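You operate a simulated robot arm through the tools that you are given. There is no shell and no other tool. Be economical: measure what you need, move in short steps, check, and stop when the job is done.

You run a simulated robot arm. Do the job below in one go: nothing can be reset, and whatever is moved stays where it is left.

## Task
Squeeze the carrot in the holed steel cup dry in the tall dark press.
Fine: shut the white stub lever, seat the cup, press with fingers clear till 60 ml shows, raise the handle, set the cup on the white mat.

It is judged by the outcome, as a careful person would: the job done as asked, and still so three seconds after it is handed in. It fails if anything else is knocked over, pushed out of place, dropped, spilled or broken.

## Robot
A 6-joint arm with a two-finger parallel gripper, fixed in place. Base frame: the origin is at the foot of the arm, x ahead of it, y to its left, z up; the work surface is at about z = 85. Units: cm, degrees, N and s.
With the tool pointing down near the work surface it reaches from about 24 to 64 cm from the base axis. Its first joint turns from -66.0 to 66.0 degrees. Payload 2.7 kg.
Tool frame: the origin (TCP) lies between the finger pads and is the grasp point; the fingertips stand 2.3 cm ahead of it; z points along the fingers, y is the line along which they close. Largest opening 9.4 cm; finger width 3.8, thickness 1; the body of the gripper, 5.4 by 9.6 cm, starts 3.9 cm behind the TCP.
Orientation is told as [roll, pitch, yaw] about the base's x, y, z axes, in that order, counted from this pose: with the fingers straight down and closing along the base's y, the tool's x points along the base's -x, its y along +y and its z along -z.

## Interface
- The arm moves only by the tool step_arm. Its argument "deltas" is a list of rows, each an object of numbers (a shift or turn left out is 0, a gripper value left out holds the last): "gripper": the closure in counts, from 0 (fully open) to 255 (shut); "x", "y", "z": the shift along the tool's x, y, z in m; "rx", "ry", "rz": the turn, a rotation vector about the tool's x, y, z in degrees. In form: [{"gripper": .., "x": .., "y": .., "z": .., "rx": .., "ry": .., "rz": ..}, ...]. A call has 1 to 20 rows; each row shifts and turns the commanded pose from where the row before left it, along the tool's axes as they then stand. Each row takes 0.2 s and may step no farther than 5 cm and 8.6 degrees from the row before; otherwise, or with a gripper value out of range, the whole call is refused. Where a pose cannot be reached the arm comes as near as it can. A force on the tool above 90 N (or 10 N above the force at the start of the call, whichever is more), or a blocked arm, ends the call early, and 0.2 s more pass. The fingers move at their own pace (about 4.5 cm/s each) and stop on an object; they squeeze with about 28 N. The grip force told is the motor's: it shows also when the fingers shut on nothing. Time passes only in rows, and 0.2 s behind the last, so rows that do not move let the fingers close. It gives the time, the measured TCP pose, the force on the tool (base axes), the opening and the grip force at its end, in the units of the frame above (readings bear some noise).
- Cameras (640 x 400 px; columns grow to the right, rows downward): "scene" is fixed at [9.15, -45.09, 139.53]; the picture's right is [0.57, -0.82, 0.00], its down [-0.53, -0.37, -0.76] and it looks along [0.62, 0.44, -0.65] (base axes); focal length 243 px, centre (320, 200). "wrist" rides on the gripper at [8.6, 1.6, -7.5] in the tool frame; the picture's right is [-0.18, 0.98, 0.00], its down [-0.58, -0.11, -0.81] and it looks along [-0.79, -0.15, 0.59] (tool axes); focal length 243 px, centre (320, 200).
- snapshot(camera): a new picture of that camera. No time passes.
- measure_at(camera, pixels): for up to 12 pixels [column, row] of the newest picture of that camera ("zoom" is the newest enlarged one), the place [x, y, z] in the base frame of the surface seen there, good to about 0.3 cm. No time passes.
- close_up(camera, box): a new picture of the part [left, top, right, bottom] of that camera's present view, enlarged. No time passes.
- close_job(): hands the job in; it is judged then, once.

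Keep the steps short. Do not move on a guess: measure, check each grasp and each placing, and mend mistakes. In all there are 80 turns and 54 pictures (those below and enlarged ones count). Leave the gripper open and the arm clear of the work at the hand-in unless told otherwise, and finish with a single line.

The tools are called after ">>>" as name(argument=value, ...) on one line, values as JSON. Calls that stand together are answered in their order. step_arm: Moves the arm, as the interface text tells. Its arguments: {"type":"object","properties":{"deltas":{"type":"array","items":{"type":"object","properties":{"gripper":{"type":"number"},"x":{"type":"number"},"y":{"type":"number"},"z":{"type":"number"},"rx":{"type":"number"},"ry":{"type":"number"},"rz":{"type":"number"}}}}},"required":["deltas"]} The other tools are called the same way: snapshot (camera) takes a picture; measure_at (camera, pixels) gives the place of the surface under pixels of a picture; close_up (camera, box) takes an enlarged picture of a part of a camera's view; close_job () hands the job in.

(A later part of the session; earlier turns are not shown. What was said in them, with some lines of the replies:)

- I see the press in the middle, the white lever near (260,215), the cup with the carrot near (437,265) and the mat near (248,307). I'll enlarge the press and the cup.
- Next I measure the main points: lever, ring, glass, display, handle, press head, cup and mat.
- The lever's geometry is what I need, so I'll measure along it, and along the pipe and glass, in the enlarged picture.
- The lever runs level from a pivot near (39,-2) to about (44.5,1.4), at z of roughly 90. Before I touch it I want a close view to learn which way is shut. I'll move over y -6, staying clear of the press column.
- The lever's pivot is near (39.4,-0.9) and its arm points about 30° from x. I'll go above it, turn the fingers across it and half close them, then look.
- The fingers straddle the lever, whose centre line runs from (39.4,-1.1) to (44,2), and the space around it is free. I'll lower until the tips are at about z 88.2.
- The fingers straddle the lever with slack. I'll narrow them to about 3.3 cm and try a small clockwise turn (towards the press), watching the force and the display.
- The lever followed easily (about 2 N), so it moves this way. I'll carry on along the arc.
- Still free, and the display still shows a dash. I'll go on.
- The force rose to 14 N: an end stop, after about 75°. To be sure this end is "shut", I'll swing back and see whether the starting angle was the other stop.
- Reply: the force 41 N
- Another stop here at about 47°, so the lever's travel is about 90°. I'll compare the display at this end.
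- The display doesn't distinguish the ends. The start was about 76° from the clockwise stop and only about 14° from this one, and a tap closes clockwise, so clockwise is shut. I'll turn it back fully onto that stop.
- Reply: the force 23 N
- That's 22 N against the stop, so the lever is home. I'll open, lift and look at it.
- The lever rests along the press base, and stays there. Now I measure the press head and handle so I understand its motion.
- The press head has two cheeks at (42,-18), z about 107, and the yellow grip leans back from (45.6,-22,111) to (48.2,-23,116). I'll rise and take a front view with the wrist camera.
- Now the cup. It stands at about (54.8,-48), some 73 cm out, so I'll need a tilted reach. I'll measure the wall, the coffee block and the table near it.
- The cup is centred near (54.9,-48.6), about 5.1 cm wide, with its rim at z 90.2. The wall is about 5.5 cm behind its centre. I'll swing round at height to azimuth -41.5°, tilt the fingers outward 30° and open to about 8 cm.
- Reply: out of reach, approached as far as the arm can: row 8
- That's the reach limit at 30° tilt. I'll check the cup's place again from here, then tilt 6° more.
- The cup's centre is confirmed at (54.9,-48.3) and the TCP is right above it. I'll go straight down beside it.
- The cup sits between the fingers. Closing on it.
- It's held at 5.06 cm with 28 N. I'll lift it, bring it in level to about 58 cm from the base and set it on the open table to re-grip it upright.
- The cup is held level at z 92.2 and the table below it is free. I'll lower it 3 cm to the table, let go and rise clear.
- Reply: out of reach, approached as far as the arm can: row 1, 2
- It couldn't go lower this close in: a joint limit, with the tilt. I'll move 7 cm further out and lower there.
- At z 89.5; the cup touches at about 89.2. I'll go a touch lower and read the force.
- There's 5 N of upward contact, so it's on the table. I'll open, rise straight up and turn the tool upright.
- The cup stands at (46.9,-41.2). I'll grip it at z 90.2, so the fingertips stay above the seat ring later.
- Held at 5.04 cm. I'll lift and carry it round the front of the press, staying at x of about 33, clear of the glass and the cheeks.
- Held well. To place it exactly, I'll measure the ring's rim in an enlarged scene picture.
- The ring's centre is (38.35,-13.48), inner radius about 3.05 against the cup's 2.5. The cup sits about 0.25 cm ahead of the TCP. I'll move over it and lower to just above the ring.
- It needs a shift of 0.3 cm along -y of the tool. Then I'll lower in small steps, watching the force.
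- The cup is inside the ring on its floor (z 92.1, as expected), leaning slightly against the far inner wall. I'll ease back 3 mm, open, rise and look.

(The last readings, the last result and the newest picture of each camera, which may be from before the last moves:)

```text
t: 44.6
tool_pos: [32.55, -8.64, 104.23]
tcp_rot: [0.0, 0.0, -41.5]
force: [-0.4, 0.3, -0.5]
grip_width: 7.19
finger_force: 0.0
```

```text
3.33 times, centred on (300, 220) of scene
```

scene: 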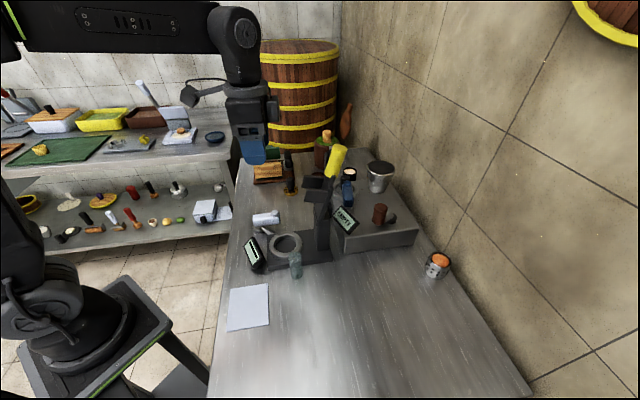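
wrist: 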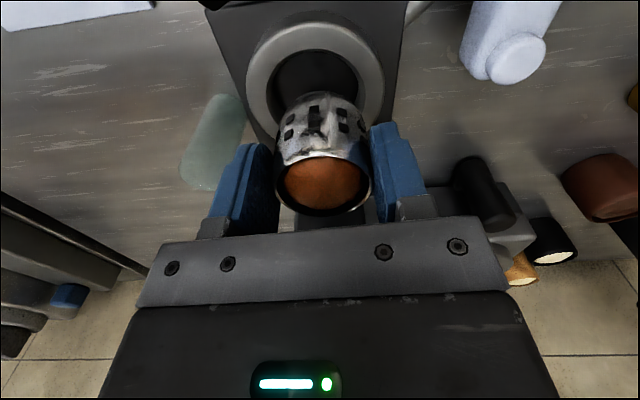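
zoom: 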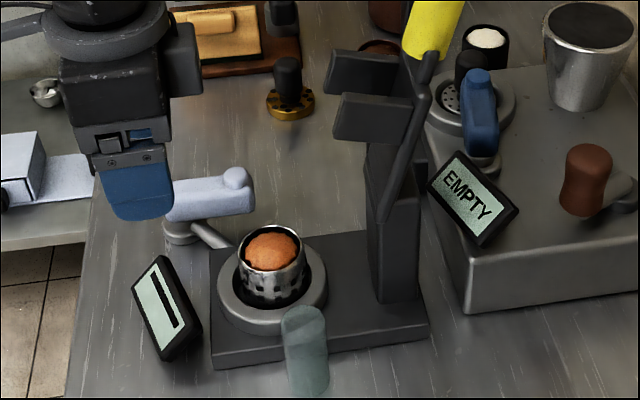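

The cup is seated upright in the ring. Next is the handle. The upper part from z 97 leans back as one piece, so it seems to pivot at the column top and fold forward over the cup like a nutcracker. I'll measure grip and pivot precisely.

>>> close_up(camera="scene", box=[290, 135, 370, 235])

```text
4.00 times, centred on (330, 185) of scene
```

zoom: 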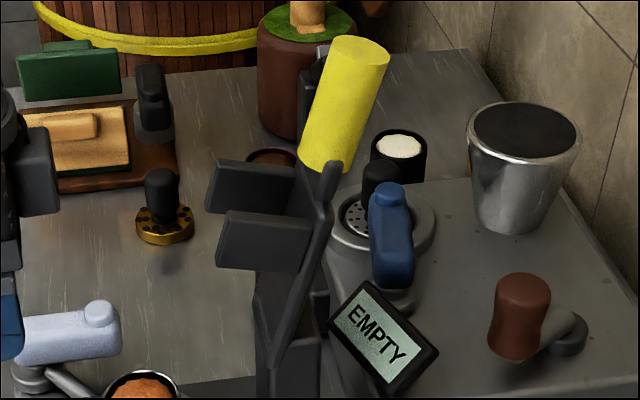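

>>> measure_at(camera="zoom", pixels=[[358, 48], [332, 45], [385, 62], [320, 150], [345, 100], [316, 120], [368, 110], [330, 175], [315, 240], [285, 320], [278, 355], [262, 310]])

>>> measure_at(camera="zoom", pixels=[[265, 330], [300, 345], [300, 385], [210, 180], [225, 260], [300, 250], [260, 240], [255, 175], [275, 270], [140, 385], [110, 380], [172, 380]])

```text
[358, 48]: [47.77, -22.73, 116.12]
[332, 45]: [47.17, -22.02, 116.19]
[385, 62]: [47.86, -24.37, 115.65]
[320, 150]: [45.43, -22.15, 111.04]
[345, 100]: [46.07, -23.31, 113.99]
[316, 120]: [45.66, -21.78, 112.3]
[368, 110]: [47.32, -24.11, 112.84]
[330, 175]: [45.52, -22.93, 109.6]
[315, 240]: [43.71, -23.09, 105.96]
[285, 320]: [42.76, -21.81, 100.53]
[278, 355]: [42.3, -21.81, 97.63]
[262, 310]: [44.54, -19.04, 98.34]
```

```text
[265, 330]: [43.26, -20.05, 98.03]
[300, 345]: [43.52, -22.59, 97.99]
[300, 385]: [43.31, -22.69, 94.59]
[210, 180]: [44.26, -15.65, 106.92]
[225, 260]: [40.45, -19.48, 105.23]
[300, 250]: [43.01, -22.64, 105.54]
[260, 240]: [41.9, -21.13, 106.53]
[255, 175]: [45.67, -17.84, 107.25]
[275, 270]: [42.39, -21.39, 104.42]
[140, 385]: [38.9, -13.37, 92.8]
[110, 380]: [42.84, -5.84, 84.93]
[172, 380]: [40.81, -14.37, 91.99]
```

The grip's middle is at about (46.9,-22.6,113.5), radius 1.4. The pivot is at about z 97.5 in the column top, so the arm is about 16.4 cm. I'll rise above it and come over it with open fingers.

>>> step_arm(deltas=[{"z": -0.045}, {"z": -0.045}, {"z": -0.045}, {"z": -0.045, "rz": 2}, {"x": -0.04, "y": -0.0019}, {"x": -0.04, "y": -0.0019}, {"x": -0.04, "y": -0.0019}, {"x": -0.04, "y": -0.0019}, {"x": -0.04, "y": -0.0019}, {}])

>>> snapshot(camera="wrist")

```text
t: 46.8
tool_pos: [46.51, -23.27, 121.89]
tcp_rot: [0.0, 0.1, -43.5]
force: [1.1, -0.1, -0.1]
grip_width: 7.19
finger_force: 0.2
```

```text
15 pictures are left
```

wrist: 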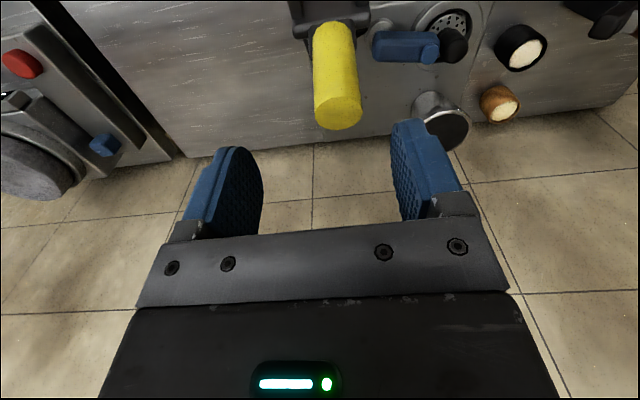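

>>> measure_at(camera="wrist", pixels=[[340, 112], [318, 115], [360, 112], [340, 126], [340, 100], [334, 60], [332, 30], [318, 40], [352, 40]])

```text
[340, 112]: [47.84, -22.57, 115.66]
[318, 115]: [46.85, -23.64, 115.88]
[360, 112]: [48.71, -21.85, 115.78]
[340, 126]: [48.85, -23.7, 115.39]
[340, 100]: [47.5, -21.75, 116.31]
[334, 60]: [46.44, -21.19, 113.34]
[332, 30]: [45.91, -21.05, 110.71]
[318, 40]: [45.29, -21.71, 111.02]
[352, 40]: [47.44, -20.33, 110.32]
```

The grip's top is centred at (47.9,-22.7), so I shift 1.4 cm along the tool's y, lower to z 113.8 and close.

>>> step_arm(deltas=[{"y": 0.0145}, {"z": 0.03}, {"z": 0.03}, {"z": 0.021}, {}])

>>> step_arm(deltas=[{"gripper": 255}, {}, {}, {}, {}])

>>> close_up(camera="scene", box=[230, 110, 390, 290])

```text
t: 48.0
tool_pos: [47.49, -22.15, 113.94]
tcp_rot: [0.0, 0.0, -43.5]
force: [-0.7, -0.3, -0.9]
grip_width: 7.19
finger_force: 0.1
```

```text
t: 49.2
tool_pos: [47.08, -22.39, 113.99]
tcp_rot: [-0.1, 0.1, -43.7]
force: [-23.6, -17.4, -1.7]
grip_width: 3.08
finger_force: 45.4
```

```text
2.22 times, centred on (310, 200) of scene
```

zoom: 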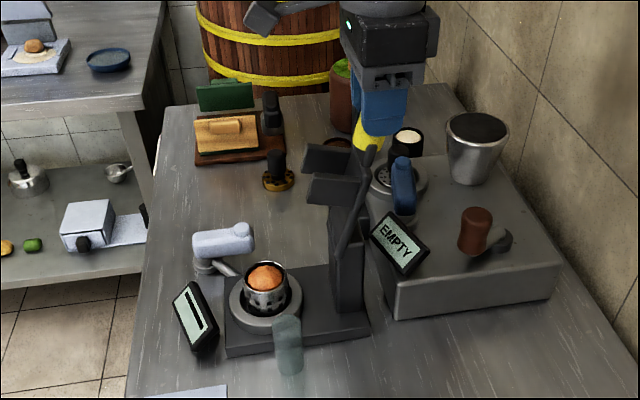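

The sideways 29 N says the grip's centre is about 4 mm towards -y, so I'll relieve that. Then I'll start the arc forward and read the force.

>>> step_arm(deltas=[{"y": -0.004}, {"x": 0.0184, "z": -0.0027}, {"x": 0.0175, "z": -0.0006}, {}])

```text
t: 50.2
tool_pos: [44.57, -19.9, 114.64]
tcp_rot: [0.2, -0.4, -43.4]
force: [2.3, -11.5, 11.7]
grip_width: 3.13
finger_force: 44.7
```

It moves well, about 10 N against. The path wants to be a little higher, so I'll continue with that corrected.

>>> step_arm(deltas=[{"x": 0.0176, "z": -0.001, "y": -0.001}, {"x": 0.0173, "z": 0.0015}, {"x": 0.0169, "z": 0.0035}, {}])

>>> close_up(camera="scene", box=[230, 110, 390, 290])

```text
t: 51.2
tool_pos: [40.96, -16.26, 113.96]
tcp_rot: [0.2, -0.2, -43.3]
force: [21.4, 13.0, 7.4]
grip_width: 3.1
finger_force: 45.2
```

```text
2.22 times, centred on (310, 200) of scene
```

zoom: 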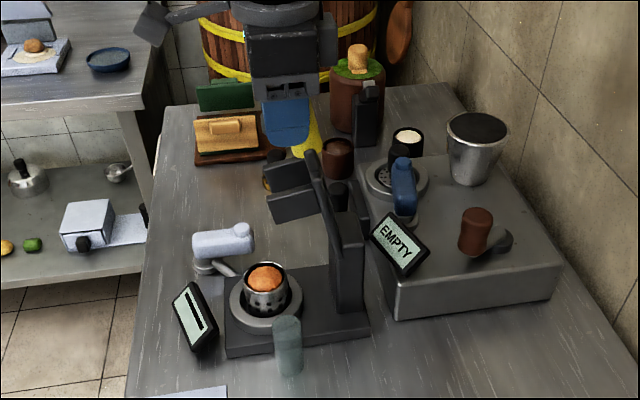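

Confirmed: the arm folds forward over the cup, with the plates on it. A 24 N sideways load shows the press axis is turned about 2° more, so I'll correct that and continue the arc to about 40° forward.

>>> step_arm(deltas=[{"y": 0.0035, "rz": 2}, {"x": 0.0185, "z": 0.0063, "y": 0.0002}, {"x": 0.0158, "z": 0.0073, "y": 0.0002}, {"x": 0.015, "z": 0.0091, "y": 0.0002}, {"x": 0.0139, "z": 0.0105, "y": 0.0002}, {}])

```text
t: 52.6
tool_pos: [36.15, -11.44, 110.91]
tcp_rot: [-0.1, -0.2, -45.5]
force: [-34.2, -9.1, 38.8]
grip_width: 3.07
finger_force: 45.0
```

There's about 40 N outward along the arm: my radius is too short by about 0.5 cm and the side shift was too much. I'll correct both and go on two small rows.

>>> step_arm(deltas=[{"x": 0.0029, "z": -0.0034, "y": -0.003}, {"x": 0.0132, "z": 0.0123, "y": -0.0002}, {"x": 0.0118, "z": 0.0136, "y": -0.0002}, {}])

>>> close_up(camera="scene", box=[230, 130, 370, 290])

```text
t: 53.6
tool_pos: [34.41, -9.62, 108.33]
tcp_rot: [0.1, 0.0, -45.5]
force: [-17.7, 8.0, 25.8]
grip_width: 3.07
finger_force: 45.0
```

```text
2.50 times, centred on (300, 210) of scene
```

zoom: 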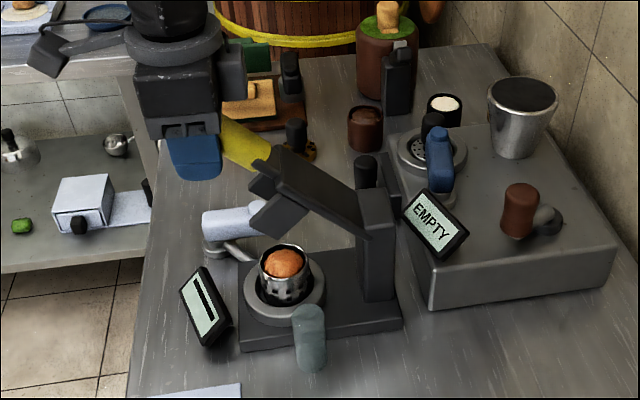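

Now about 52° forward, and the plates are coming down over the cup. I'll ease the radius out 4 mm more and go on.

>>> step_arm(deltas=[{"x": 0.0032, "z": -0.0024, "y": -0.001}, {"x": 0.0105, "z": 0.015, "y": -0.0002}, {"x": 0.0089, "z": 0.016, "y": -0.0002}, {}])

>>> close_up(camera="scene", box=[230, 160, 350, 280])

```text
t: 54.6
tool_pos: [32.77, -7.88, 105.39]
tcp_rot: [0.2, -0.1, -45.4]
force: [3.9, 26.0, 18.3]
grip_width: 3.07
finger_force: 45.1
```

```text
3.33 times, centred on (290, 220) of scene
```

zoom: 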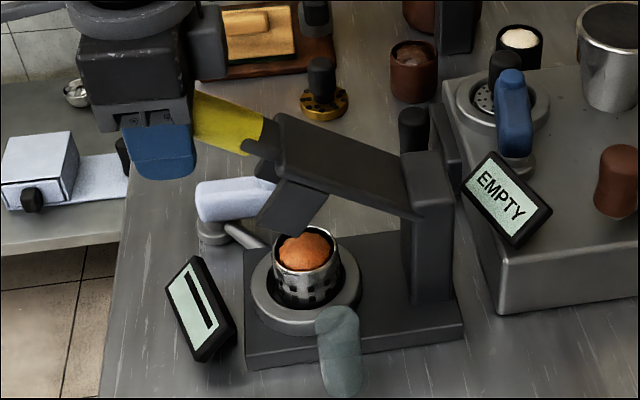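

>>> step_arm(deltas=[{"y": 0.0015, "x": 0.002}, {"x": 0.0073, "z": 0.0171}, {"x": 0.0054, "z": 0.0178}, {}])

```text
t: 55.6
tool_pos: [31.73, -7.01, 102.11]
tcp_rot: [-0.1, 0.1, -45.6]
force: [-10.5, 8.3, 12.0]
grip_width: 3.07
finger_force: 45.3
```

About 76° now, with the loads low. On down in half steps, watching for the carrot's resistance.

>>> step_arm(deltas=[{"x": 0.002, "z": 0.0092}, {"x": 0.0016, "z": 0.0092}, {"x": 0.001, "z": 0.0092}, {}])

>>> close_up(camera="scene", box=[230, 160, 350, 280])

```text
t: 56.6
tool_pos: [31.42, -6.69, 99.21]
tcp_rot: [0.1, -0.1, -45.5]
force: [-1.9, 27.0, 8.4]
grip_width: 3.06
finger_force: 44.9
```

```text
3.33 times, centred on (290, 220) of scene
```

zoom: 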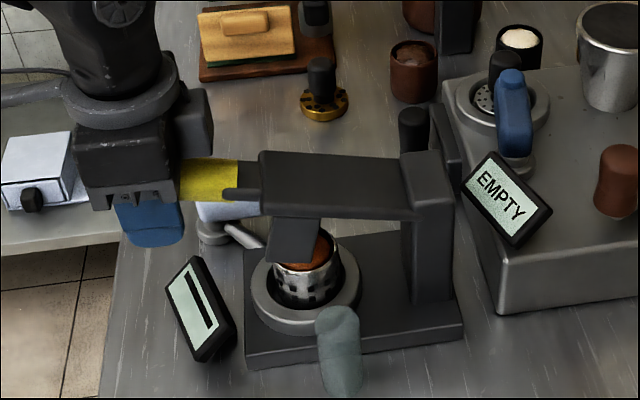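

The arm is nearly level and the plates are entering around the cup. I'll continue down with small corrections.

>>> step_arm(deltas=[{"y": 0.001, "x": 0.0018}, {"x": 0.0003, "z": 0.008}, {"z": 0.008}, {}])

```text
t: 57.6
tool_pos: [31.21, -6.45, 97.56]
tcp_rot: [0.0, 0.0, -45.6]
force: [-0.7, 17.5, 8.3]
grip_width: 3.01
finger_force: 45.2
```

>>> step_arm(deltas=[{"x": -0.0003, "z": 0.008}, {"x": -0.0006, "z": 0.008}, {}])

>>> close_up(camera="scene", box=[230, 160, 350, 280])

```text
t: 58.4
tool_pos: [31.4, -6.64, 95.99]
tcp_rot: [-0.2, 0.2, -45.5]
force: [-2.1, 21.7, 6.2]
grip_width: 3.04
finger_force: 45.2
```

```text
3.33 times, centred on (290, 220) of scene
```

zoom: 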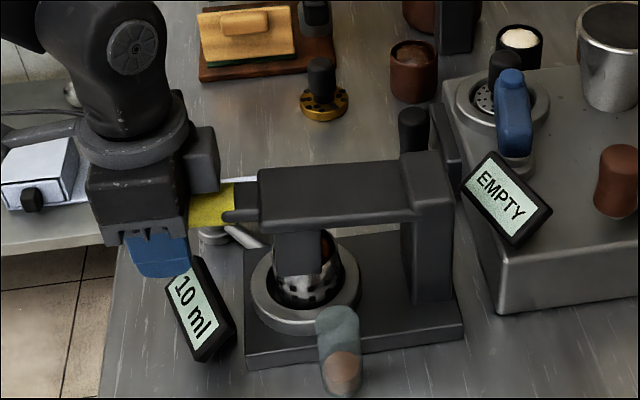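

10 ml shows and juice is in the glass, so the lever is right. I'll keep pressing in small steps. The fingertips are at z 93.7 and the display's top is at about 90, so I watch that gap.

>>> step_arm(deltas=[{"x": -0.0005, "z": 0.006, "y": 0.001}, {"x": -0.0006, "z": 0.006}, {}, {}])

>>> close_up(camera="scene", box=[240, 190, 330, 280])

```text
t: 59.0
tool_pos: [31.38, -6.65, 95.61]
tcp_rot: [0.0, 0.0, -45.4]
force: [-20.7, 7.5, 37.2]
grip_width: 3.05
finger_force: 45.0
stopped in row 2: the force on the tool passed its limit (the readings are from after the stop); the commanded pose is now the measured one
```

```text
4.44 times, centred on (285, 235) of scene
```

zoom: 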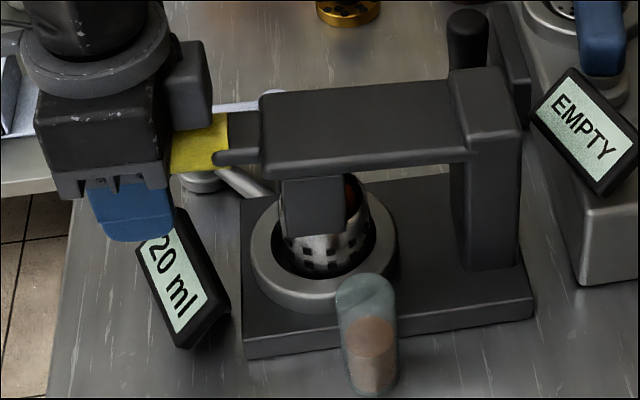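

20 ml. The carrot now resists and the force limit was touched, so I'll press in 2 mm steps with pauses.

>>> step_arm(deltas=[{"z": 0.002}, {}, {"z": 0.002}, {}, {"z": 0.002}, {}])

```text
t: 59.7
tool_pos: [31.34, -6.6, 95.52]
tcp_rot: [0.0, -0.2, -45.3]
force: [-18.5, 3.8, 34.4]
grip_width: 3.06
finger_force: 45.1
stopped in row 3: the force on the tool passed its limit (the readings are from after the stop); the commanded pose is now the measured one
```

>>> step_arm(deltas=[{"z": 0.0015}, {}, {}, {}, {"z": 0.0005}, {}, {}, {}, {"z": 0.0005}, {}, {}, {}])

```text
t: 62.3
tool_pos: [31.57, -6.68, 95.41]
tcp_rot: [0.2, -0.4, -45.4]
force: [-26.4, 0.8, 81.7]
grip_width: 3.06
finger_force: 44.5
```

About 82 N is being held. I'll hold and see whether it creeps, and check the reading.

>>> step_arm(deltas=[{}, {}, {}, {}, {}, {}])

>>> close_up(camera="scene", box=[240, 190, 330, 280])

```text
t: 63.7
tool_pos: [31.43, -6.71, 95.42]
tcp_rot: [0.3, -0.5, -45.4]
force: [-27.2, -1.6, 79.2]
grip_width: 3.06
finger_force: 45.2
```

```text
4.44 times, centred on (285, 235) of scene
```

zoom: 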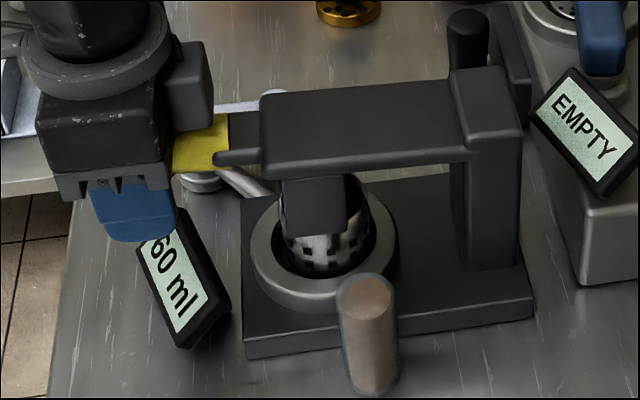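

60 ml shows and the glass holds it all. I'll raise the handle straight away, back along the recorded arc.

>>> step_arm(deltas=[{"x": 0.0018, "z": -0.0113}, {"x": 0.0017, "z": -0.0113}, {"x": -0.0032, "z": -0.0165}, {"x": -0.0022, "z": -0.0145}, {"x": -0.0023, "z": -0.0145}, {"x": -0.006, "y": 0.0007, "z": -0.0168}, {"x": -0.0075, "y": 0.0006, "z": -0.016}, {"x": -0.0112, "z": -0.0152}, {"x": -0.0127, "y": -0.0005, "z": -0.0142}, {}])

```text
t: 65.9
tool_pos: [34.46, -9.57, 108.06]
tcp_rot: [-0.1, 0.0, -45.5]
force: [-24.5, -6.6, 1.5]
grip_width: 3.09
finger_force: 44.9
```

>>> step_arm(deltas=[{"x": -0.0126, "y": -0.001, "z": -0.0138}, {"x": -0.0126, "z": -0.0124}, {"x": -0.017, "z": -0.0098}, {"x": -0.017, "z": -0.0082}, {"x": -0.017, "z": -0.007}, {"x": -0.017, "z": -0.0055}, {}])

```text
t: 67.5
tool_pos: [40.97, -16.2, 113.87]
tcp_rot: [0.1, -0.2, -45.4]
force: [-6.0, 6.5, -1.3]
grip_width: 3.06
finger_force: 45.3
```

>>> step_arm(deltas=[{"x": -0.0171, "z": -0.0035}, {"x": -0.0171, "z": -0.002}, {"x": -0.0171, "z": -0.001}, {"x": -0.0177, "z": 0.002}, {"x": -0.0177, "z": 0.0045}, {}])

```text
t: 68.9
tool_pos: [46.94, -22.3, 114.04]
tcp_rot: [0.4, -0.4, -45.3]
force: [12.5, 20.5, 5.3]
grip_width: 3.09
finger_force: 45.2
```

The handle is back at its starting place. I'll relieve the side load, open, rise clear and look.

>>> step_arm(deltas=[{"y": 0.0015}, {"gripper": 100}, {"gripper": 60}, {}, {}, {"z": -0.04}, {"z": -0.04}, {}, {}])

>>> close_up(camera="scene", box=[220, 130, 380, 290])

```text
t: 70.9
tool_pos: [46.86, -22.62, 122.08]
tcp_rot: [0.2, -0.2, -45.4]
force: [0.5, 0.1, 0.8]
grip_width: 7.18
finger_force: 0.0
```

```text
2.50 times, centred on (300, 210) of scene
```

zoom: 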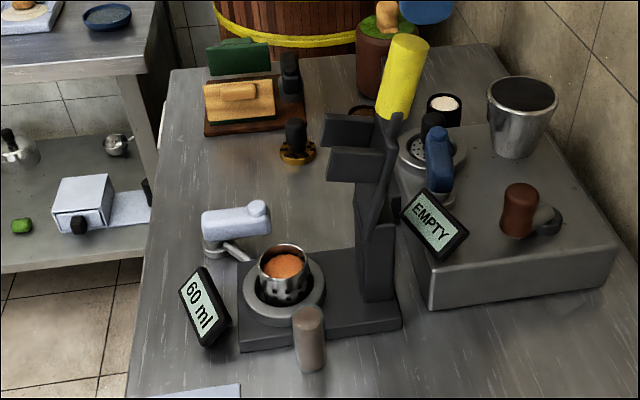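

The handle is up but leans back about 1 cm less than at the start. I'll re-grip it and push it fully back so it surely stays.

>>> step_arm(deltas=[{"z": 0.04}, {"z": 0.04}, {"gripper": 255}, {}, {}, {}, {"x": -0.006, "z": 0.001}, {"x": -0.006, "z": 0.0015}, {}])

```text
t: 72.9
tool_pos: [47.77, -23.03, 113.83]
tcp_rot: [-0.1, 0.2, -45.5]
force: [-24.4, 17.5, -1.8]
grip_width: 3.08
finger_force: 45.0
```

A 30 N push-back: it's at its back stop. I'll release, rise and move to the front of the press to look at the cup.

>>> step_arm(deltas=[{"x": 0.003}, {"gripper": 60}, {}, {}, {}, {"z": -0.04}, {"z": -0.045}, {"x": 0.04}, {"x": 0.04}, {"x": 0.04}, {"x": 0.04}, {"x": 0.04}, {"z": 0.045}, {"z": 0.045}, {"z": 0.045}, {"z": 0.045}, {}])

>>> snapshot(camera="wrist")

```text
t: 76.5
tool_pos: [33.73, -8.77, 104.06]
tcp_rot: [0.0, -0.3, -45.3]
force: [-0.5, -0.4, -0.6]
grip_width: 7.18
finger_force: 0.1
```

```text
5 pictures are left
```

wrist: 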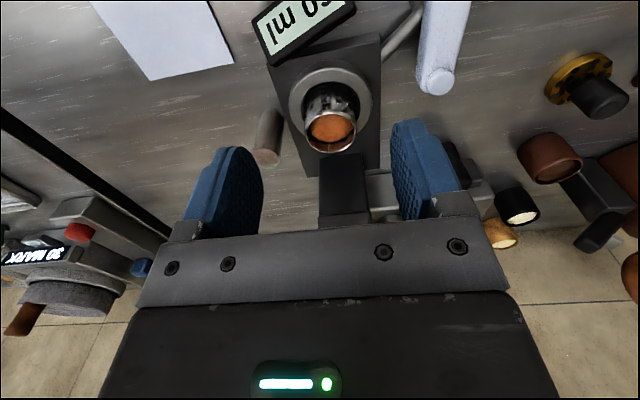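

>>> measure_at(camera="wrist", pixels=[[330, 133], [306, 131], [356, 131], [331, 154], [330, 113], [95, 8], [150, 80], [232, 58], [200, 3], [160, 35]])

```text
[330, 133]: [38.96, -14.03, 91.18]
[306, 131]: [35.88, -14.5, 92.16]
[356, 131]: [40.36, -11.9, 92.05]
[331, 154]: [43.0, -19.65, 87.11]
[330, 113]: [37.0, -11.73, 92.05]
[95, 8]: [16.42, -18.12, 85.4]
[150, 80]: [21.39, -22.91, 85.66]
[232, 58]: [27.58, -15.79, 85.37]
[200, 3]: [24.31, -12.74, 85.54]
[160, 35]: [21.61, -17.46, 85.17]
```

The pressed cup is centred near (38.2,-13.4). The mat's centre is about (21.7,-16.7), z 85.3. I'll move over the cup, lower and grip it.

>>> step_arm(deltas=[{"x": -0.032}, {"x": -0.032}, {"z": 0.04}, {"z": 0.04}, {"z": 0.03}, {"z": 0.008}, {}, {"gripper": 255}, {}, {}, {}])

```text
t: 78.9
tool_pos: [38.27, -13.46, 92.27]
tcp_rot: [0.1, -0.3, -45.4]
force: [0.2, 0.1, 0.1]
grip_width: 5.08
finger_force: 27.8
```

Gripped at 5.08 cm. I'll lift straight out and carry it over the mat.

>>> step_arm(deltas=[{"z": -0.02}, {"z": -0.04}, {"z": -0.04}, {"z": -0.02}, {"x": 0.0227, "y": -0.0348}, {"x": 0.0227, "y": -0.0348}, {"x": 0.0227, "y": -0.0348}, {"x": 0.0227, "y": -0.0348}, {}])

>>> snapshot(camera="scene")

```text
t: 80.9
tool_pos: [21.93, -16.91, 104.14]
tcp_rot: [0.0, -0.2, -45.4]
force: [0.3, 0.3, -1.3]
grip_width: 5.07
finger_force: 28.6
```

```text
4 pictures are left
```

scene: 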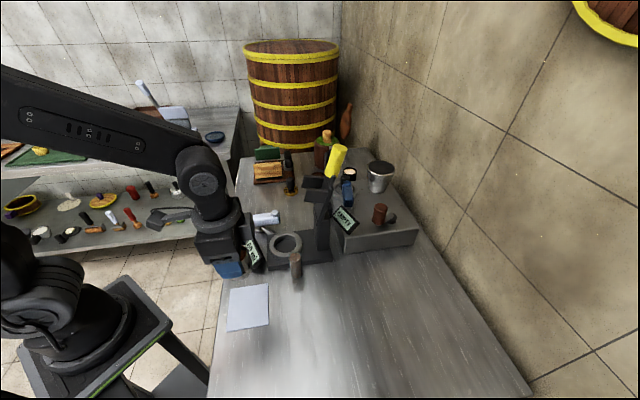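

Over the mat, with nothing beneath. I'll lower to just above contact.

>>> step_arm(deltas=[{"z": 0.04}, {"z": 0.04}, {"z": 0.03}, {"z": 0.018}, {}])

```text
t: 82.1
tool_pos: [22.21, -16.61, 91.23]
tcp_rot: [0.1, -0.2, -45.4]
force: [0.0, -0.5, -1.9]
grip_width: 5.06
finger_force: 27.9
```

>>> step_arm(deltas=[{"z": 0.004}, {"z": 0.002}, {}])

```text
t: 82.9
tool_pos: [22.13, -16.77, 90.74]
tcp_rot: [0.1, -0.3, -45.3]
force: [0.1, -0.2, -1.0]
grip_width: 5.06
finger_force: 28.1
```

No contact yet, so 1.5 mm more at a time.

>>> step_arm(deltas=[{"z": 0.0015}, {"z": 0.001}, {}])

```text
t: 83.7
tool_pos: [22.19, -16.87, 90.53]
tcp_rot: [0.2, -0.4, -45.4]
force: [1.6, 1.3, 16.6]
grip_width: 5.04
finger_force: 28.3
```

There's 17 N of contact: the cup stands on the mat. I'll open, rise clear and look.

>>> step_arm(deltas=[{"z": -0.001}, {"gripper": 60}, {}, {}, {"z": -0.04}, {"z": -0.04}, {"z": -0.04}, {"z": -0.04, "gripper": 0}, {"y": 0.04}, {"y": 0.04}, {"y": 0.04}, {}])

>>> close_up(camera="scene", box=[200, 130, 420, 340])

```text
t: 86.3
tool_pos: [30.48, -8.35, 106.81]
tcp_rot: [0.1, -0.3, -45.5]
force: [-0.3, 0.5, 0.1]
grip_width: 9.43
finger_force: 0.1
```

```text
1.90 times, centred on (310, 235) of scene
```

zoom: 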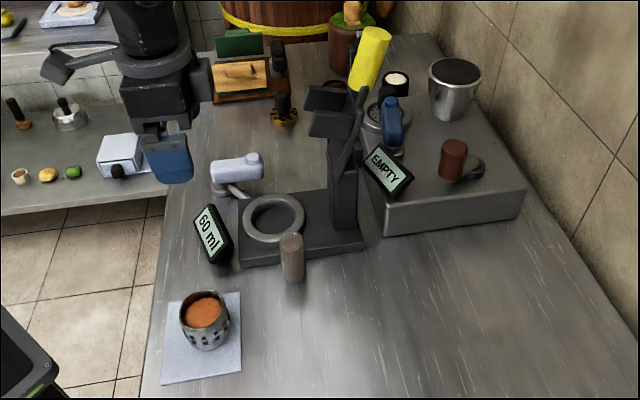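

The cup is on the mat, 60 ml shows, the handle is up, the lever is shut, nothing has been displaced, and the gripper is open and clear. Handing in.

>>> close_job()

```text
The job is handed in.
```

The carrot is pressed to 60 ml, the white lever is turned to its clockwise stop (which I took as shut; the juice ran into the glass), the handle is back up, and the cup stands upright on the white mat with nothing else moved.
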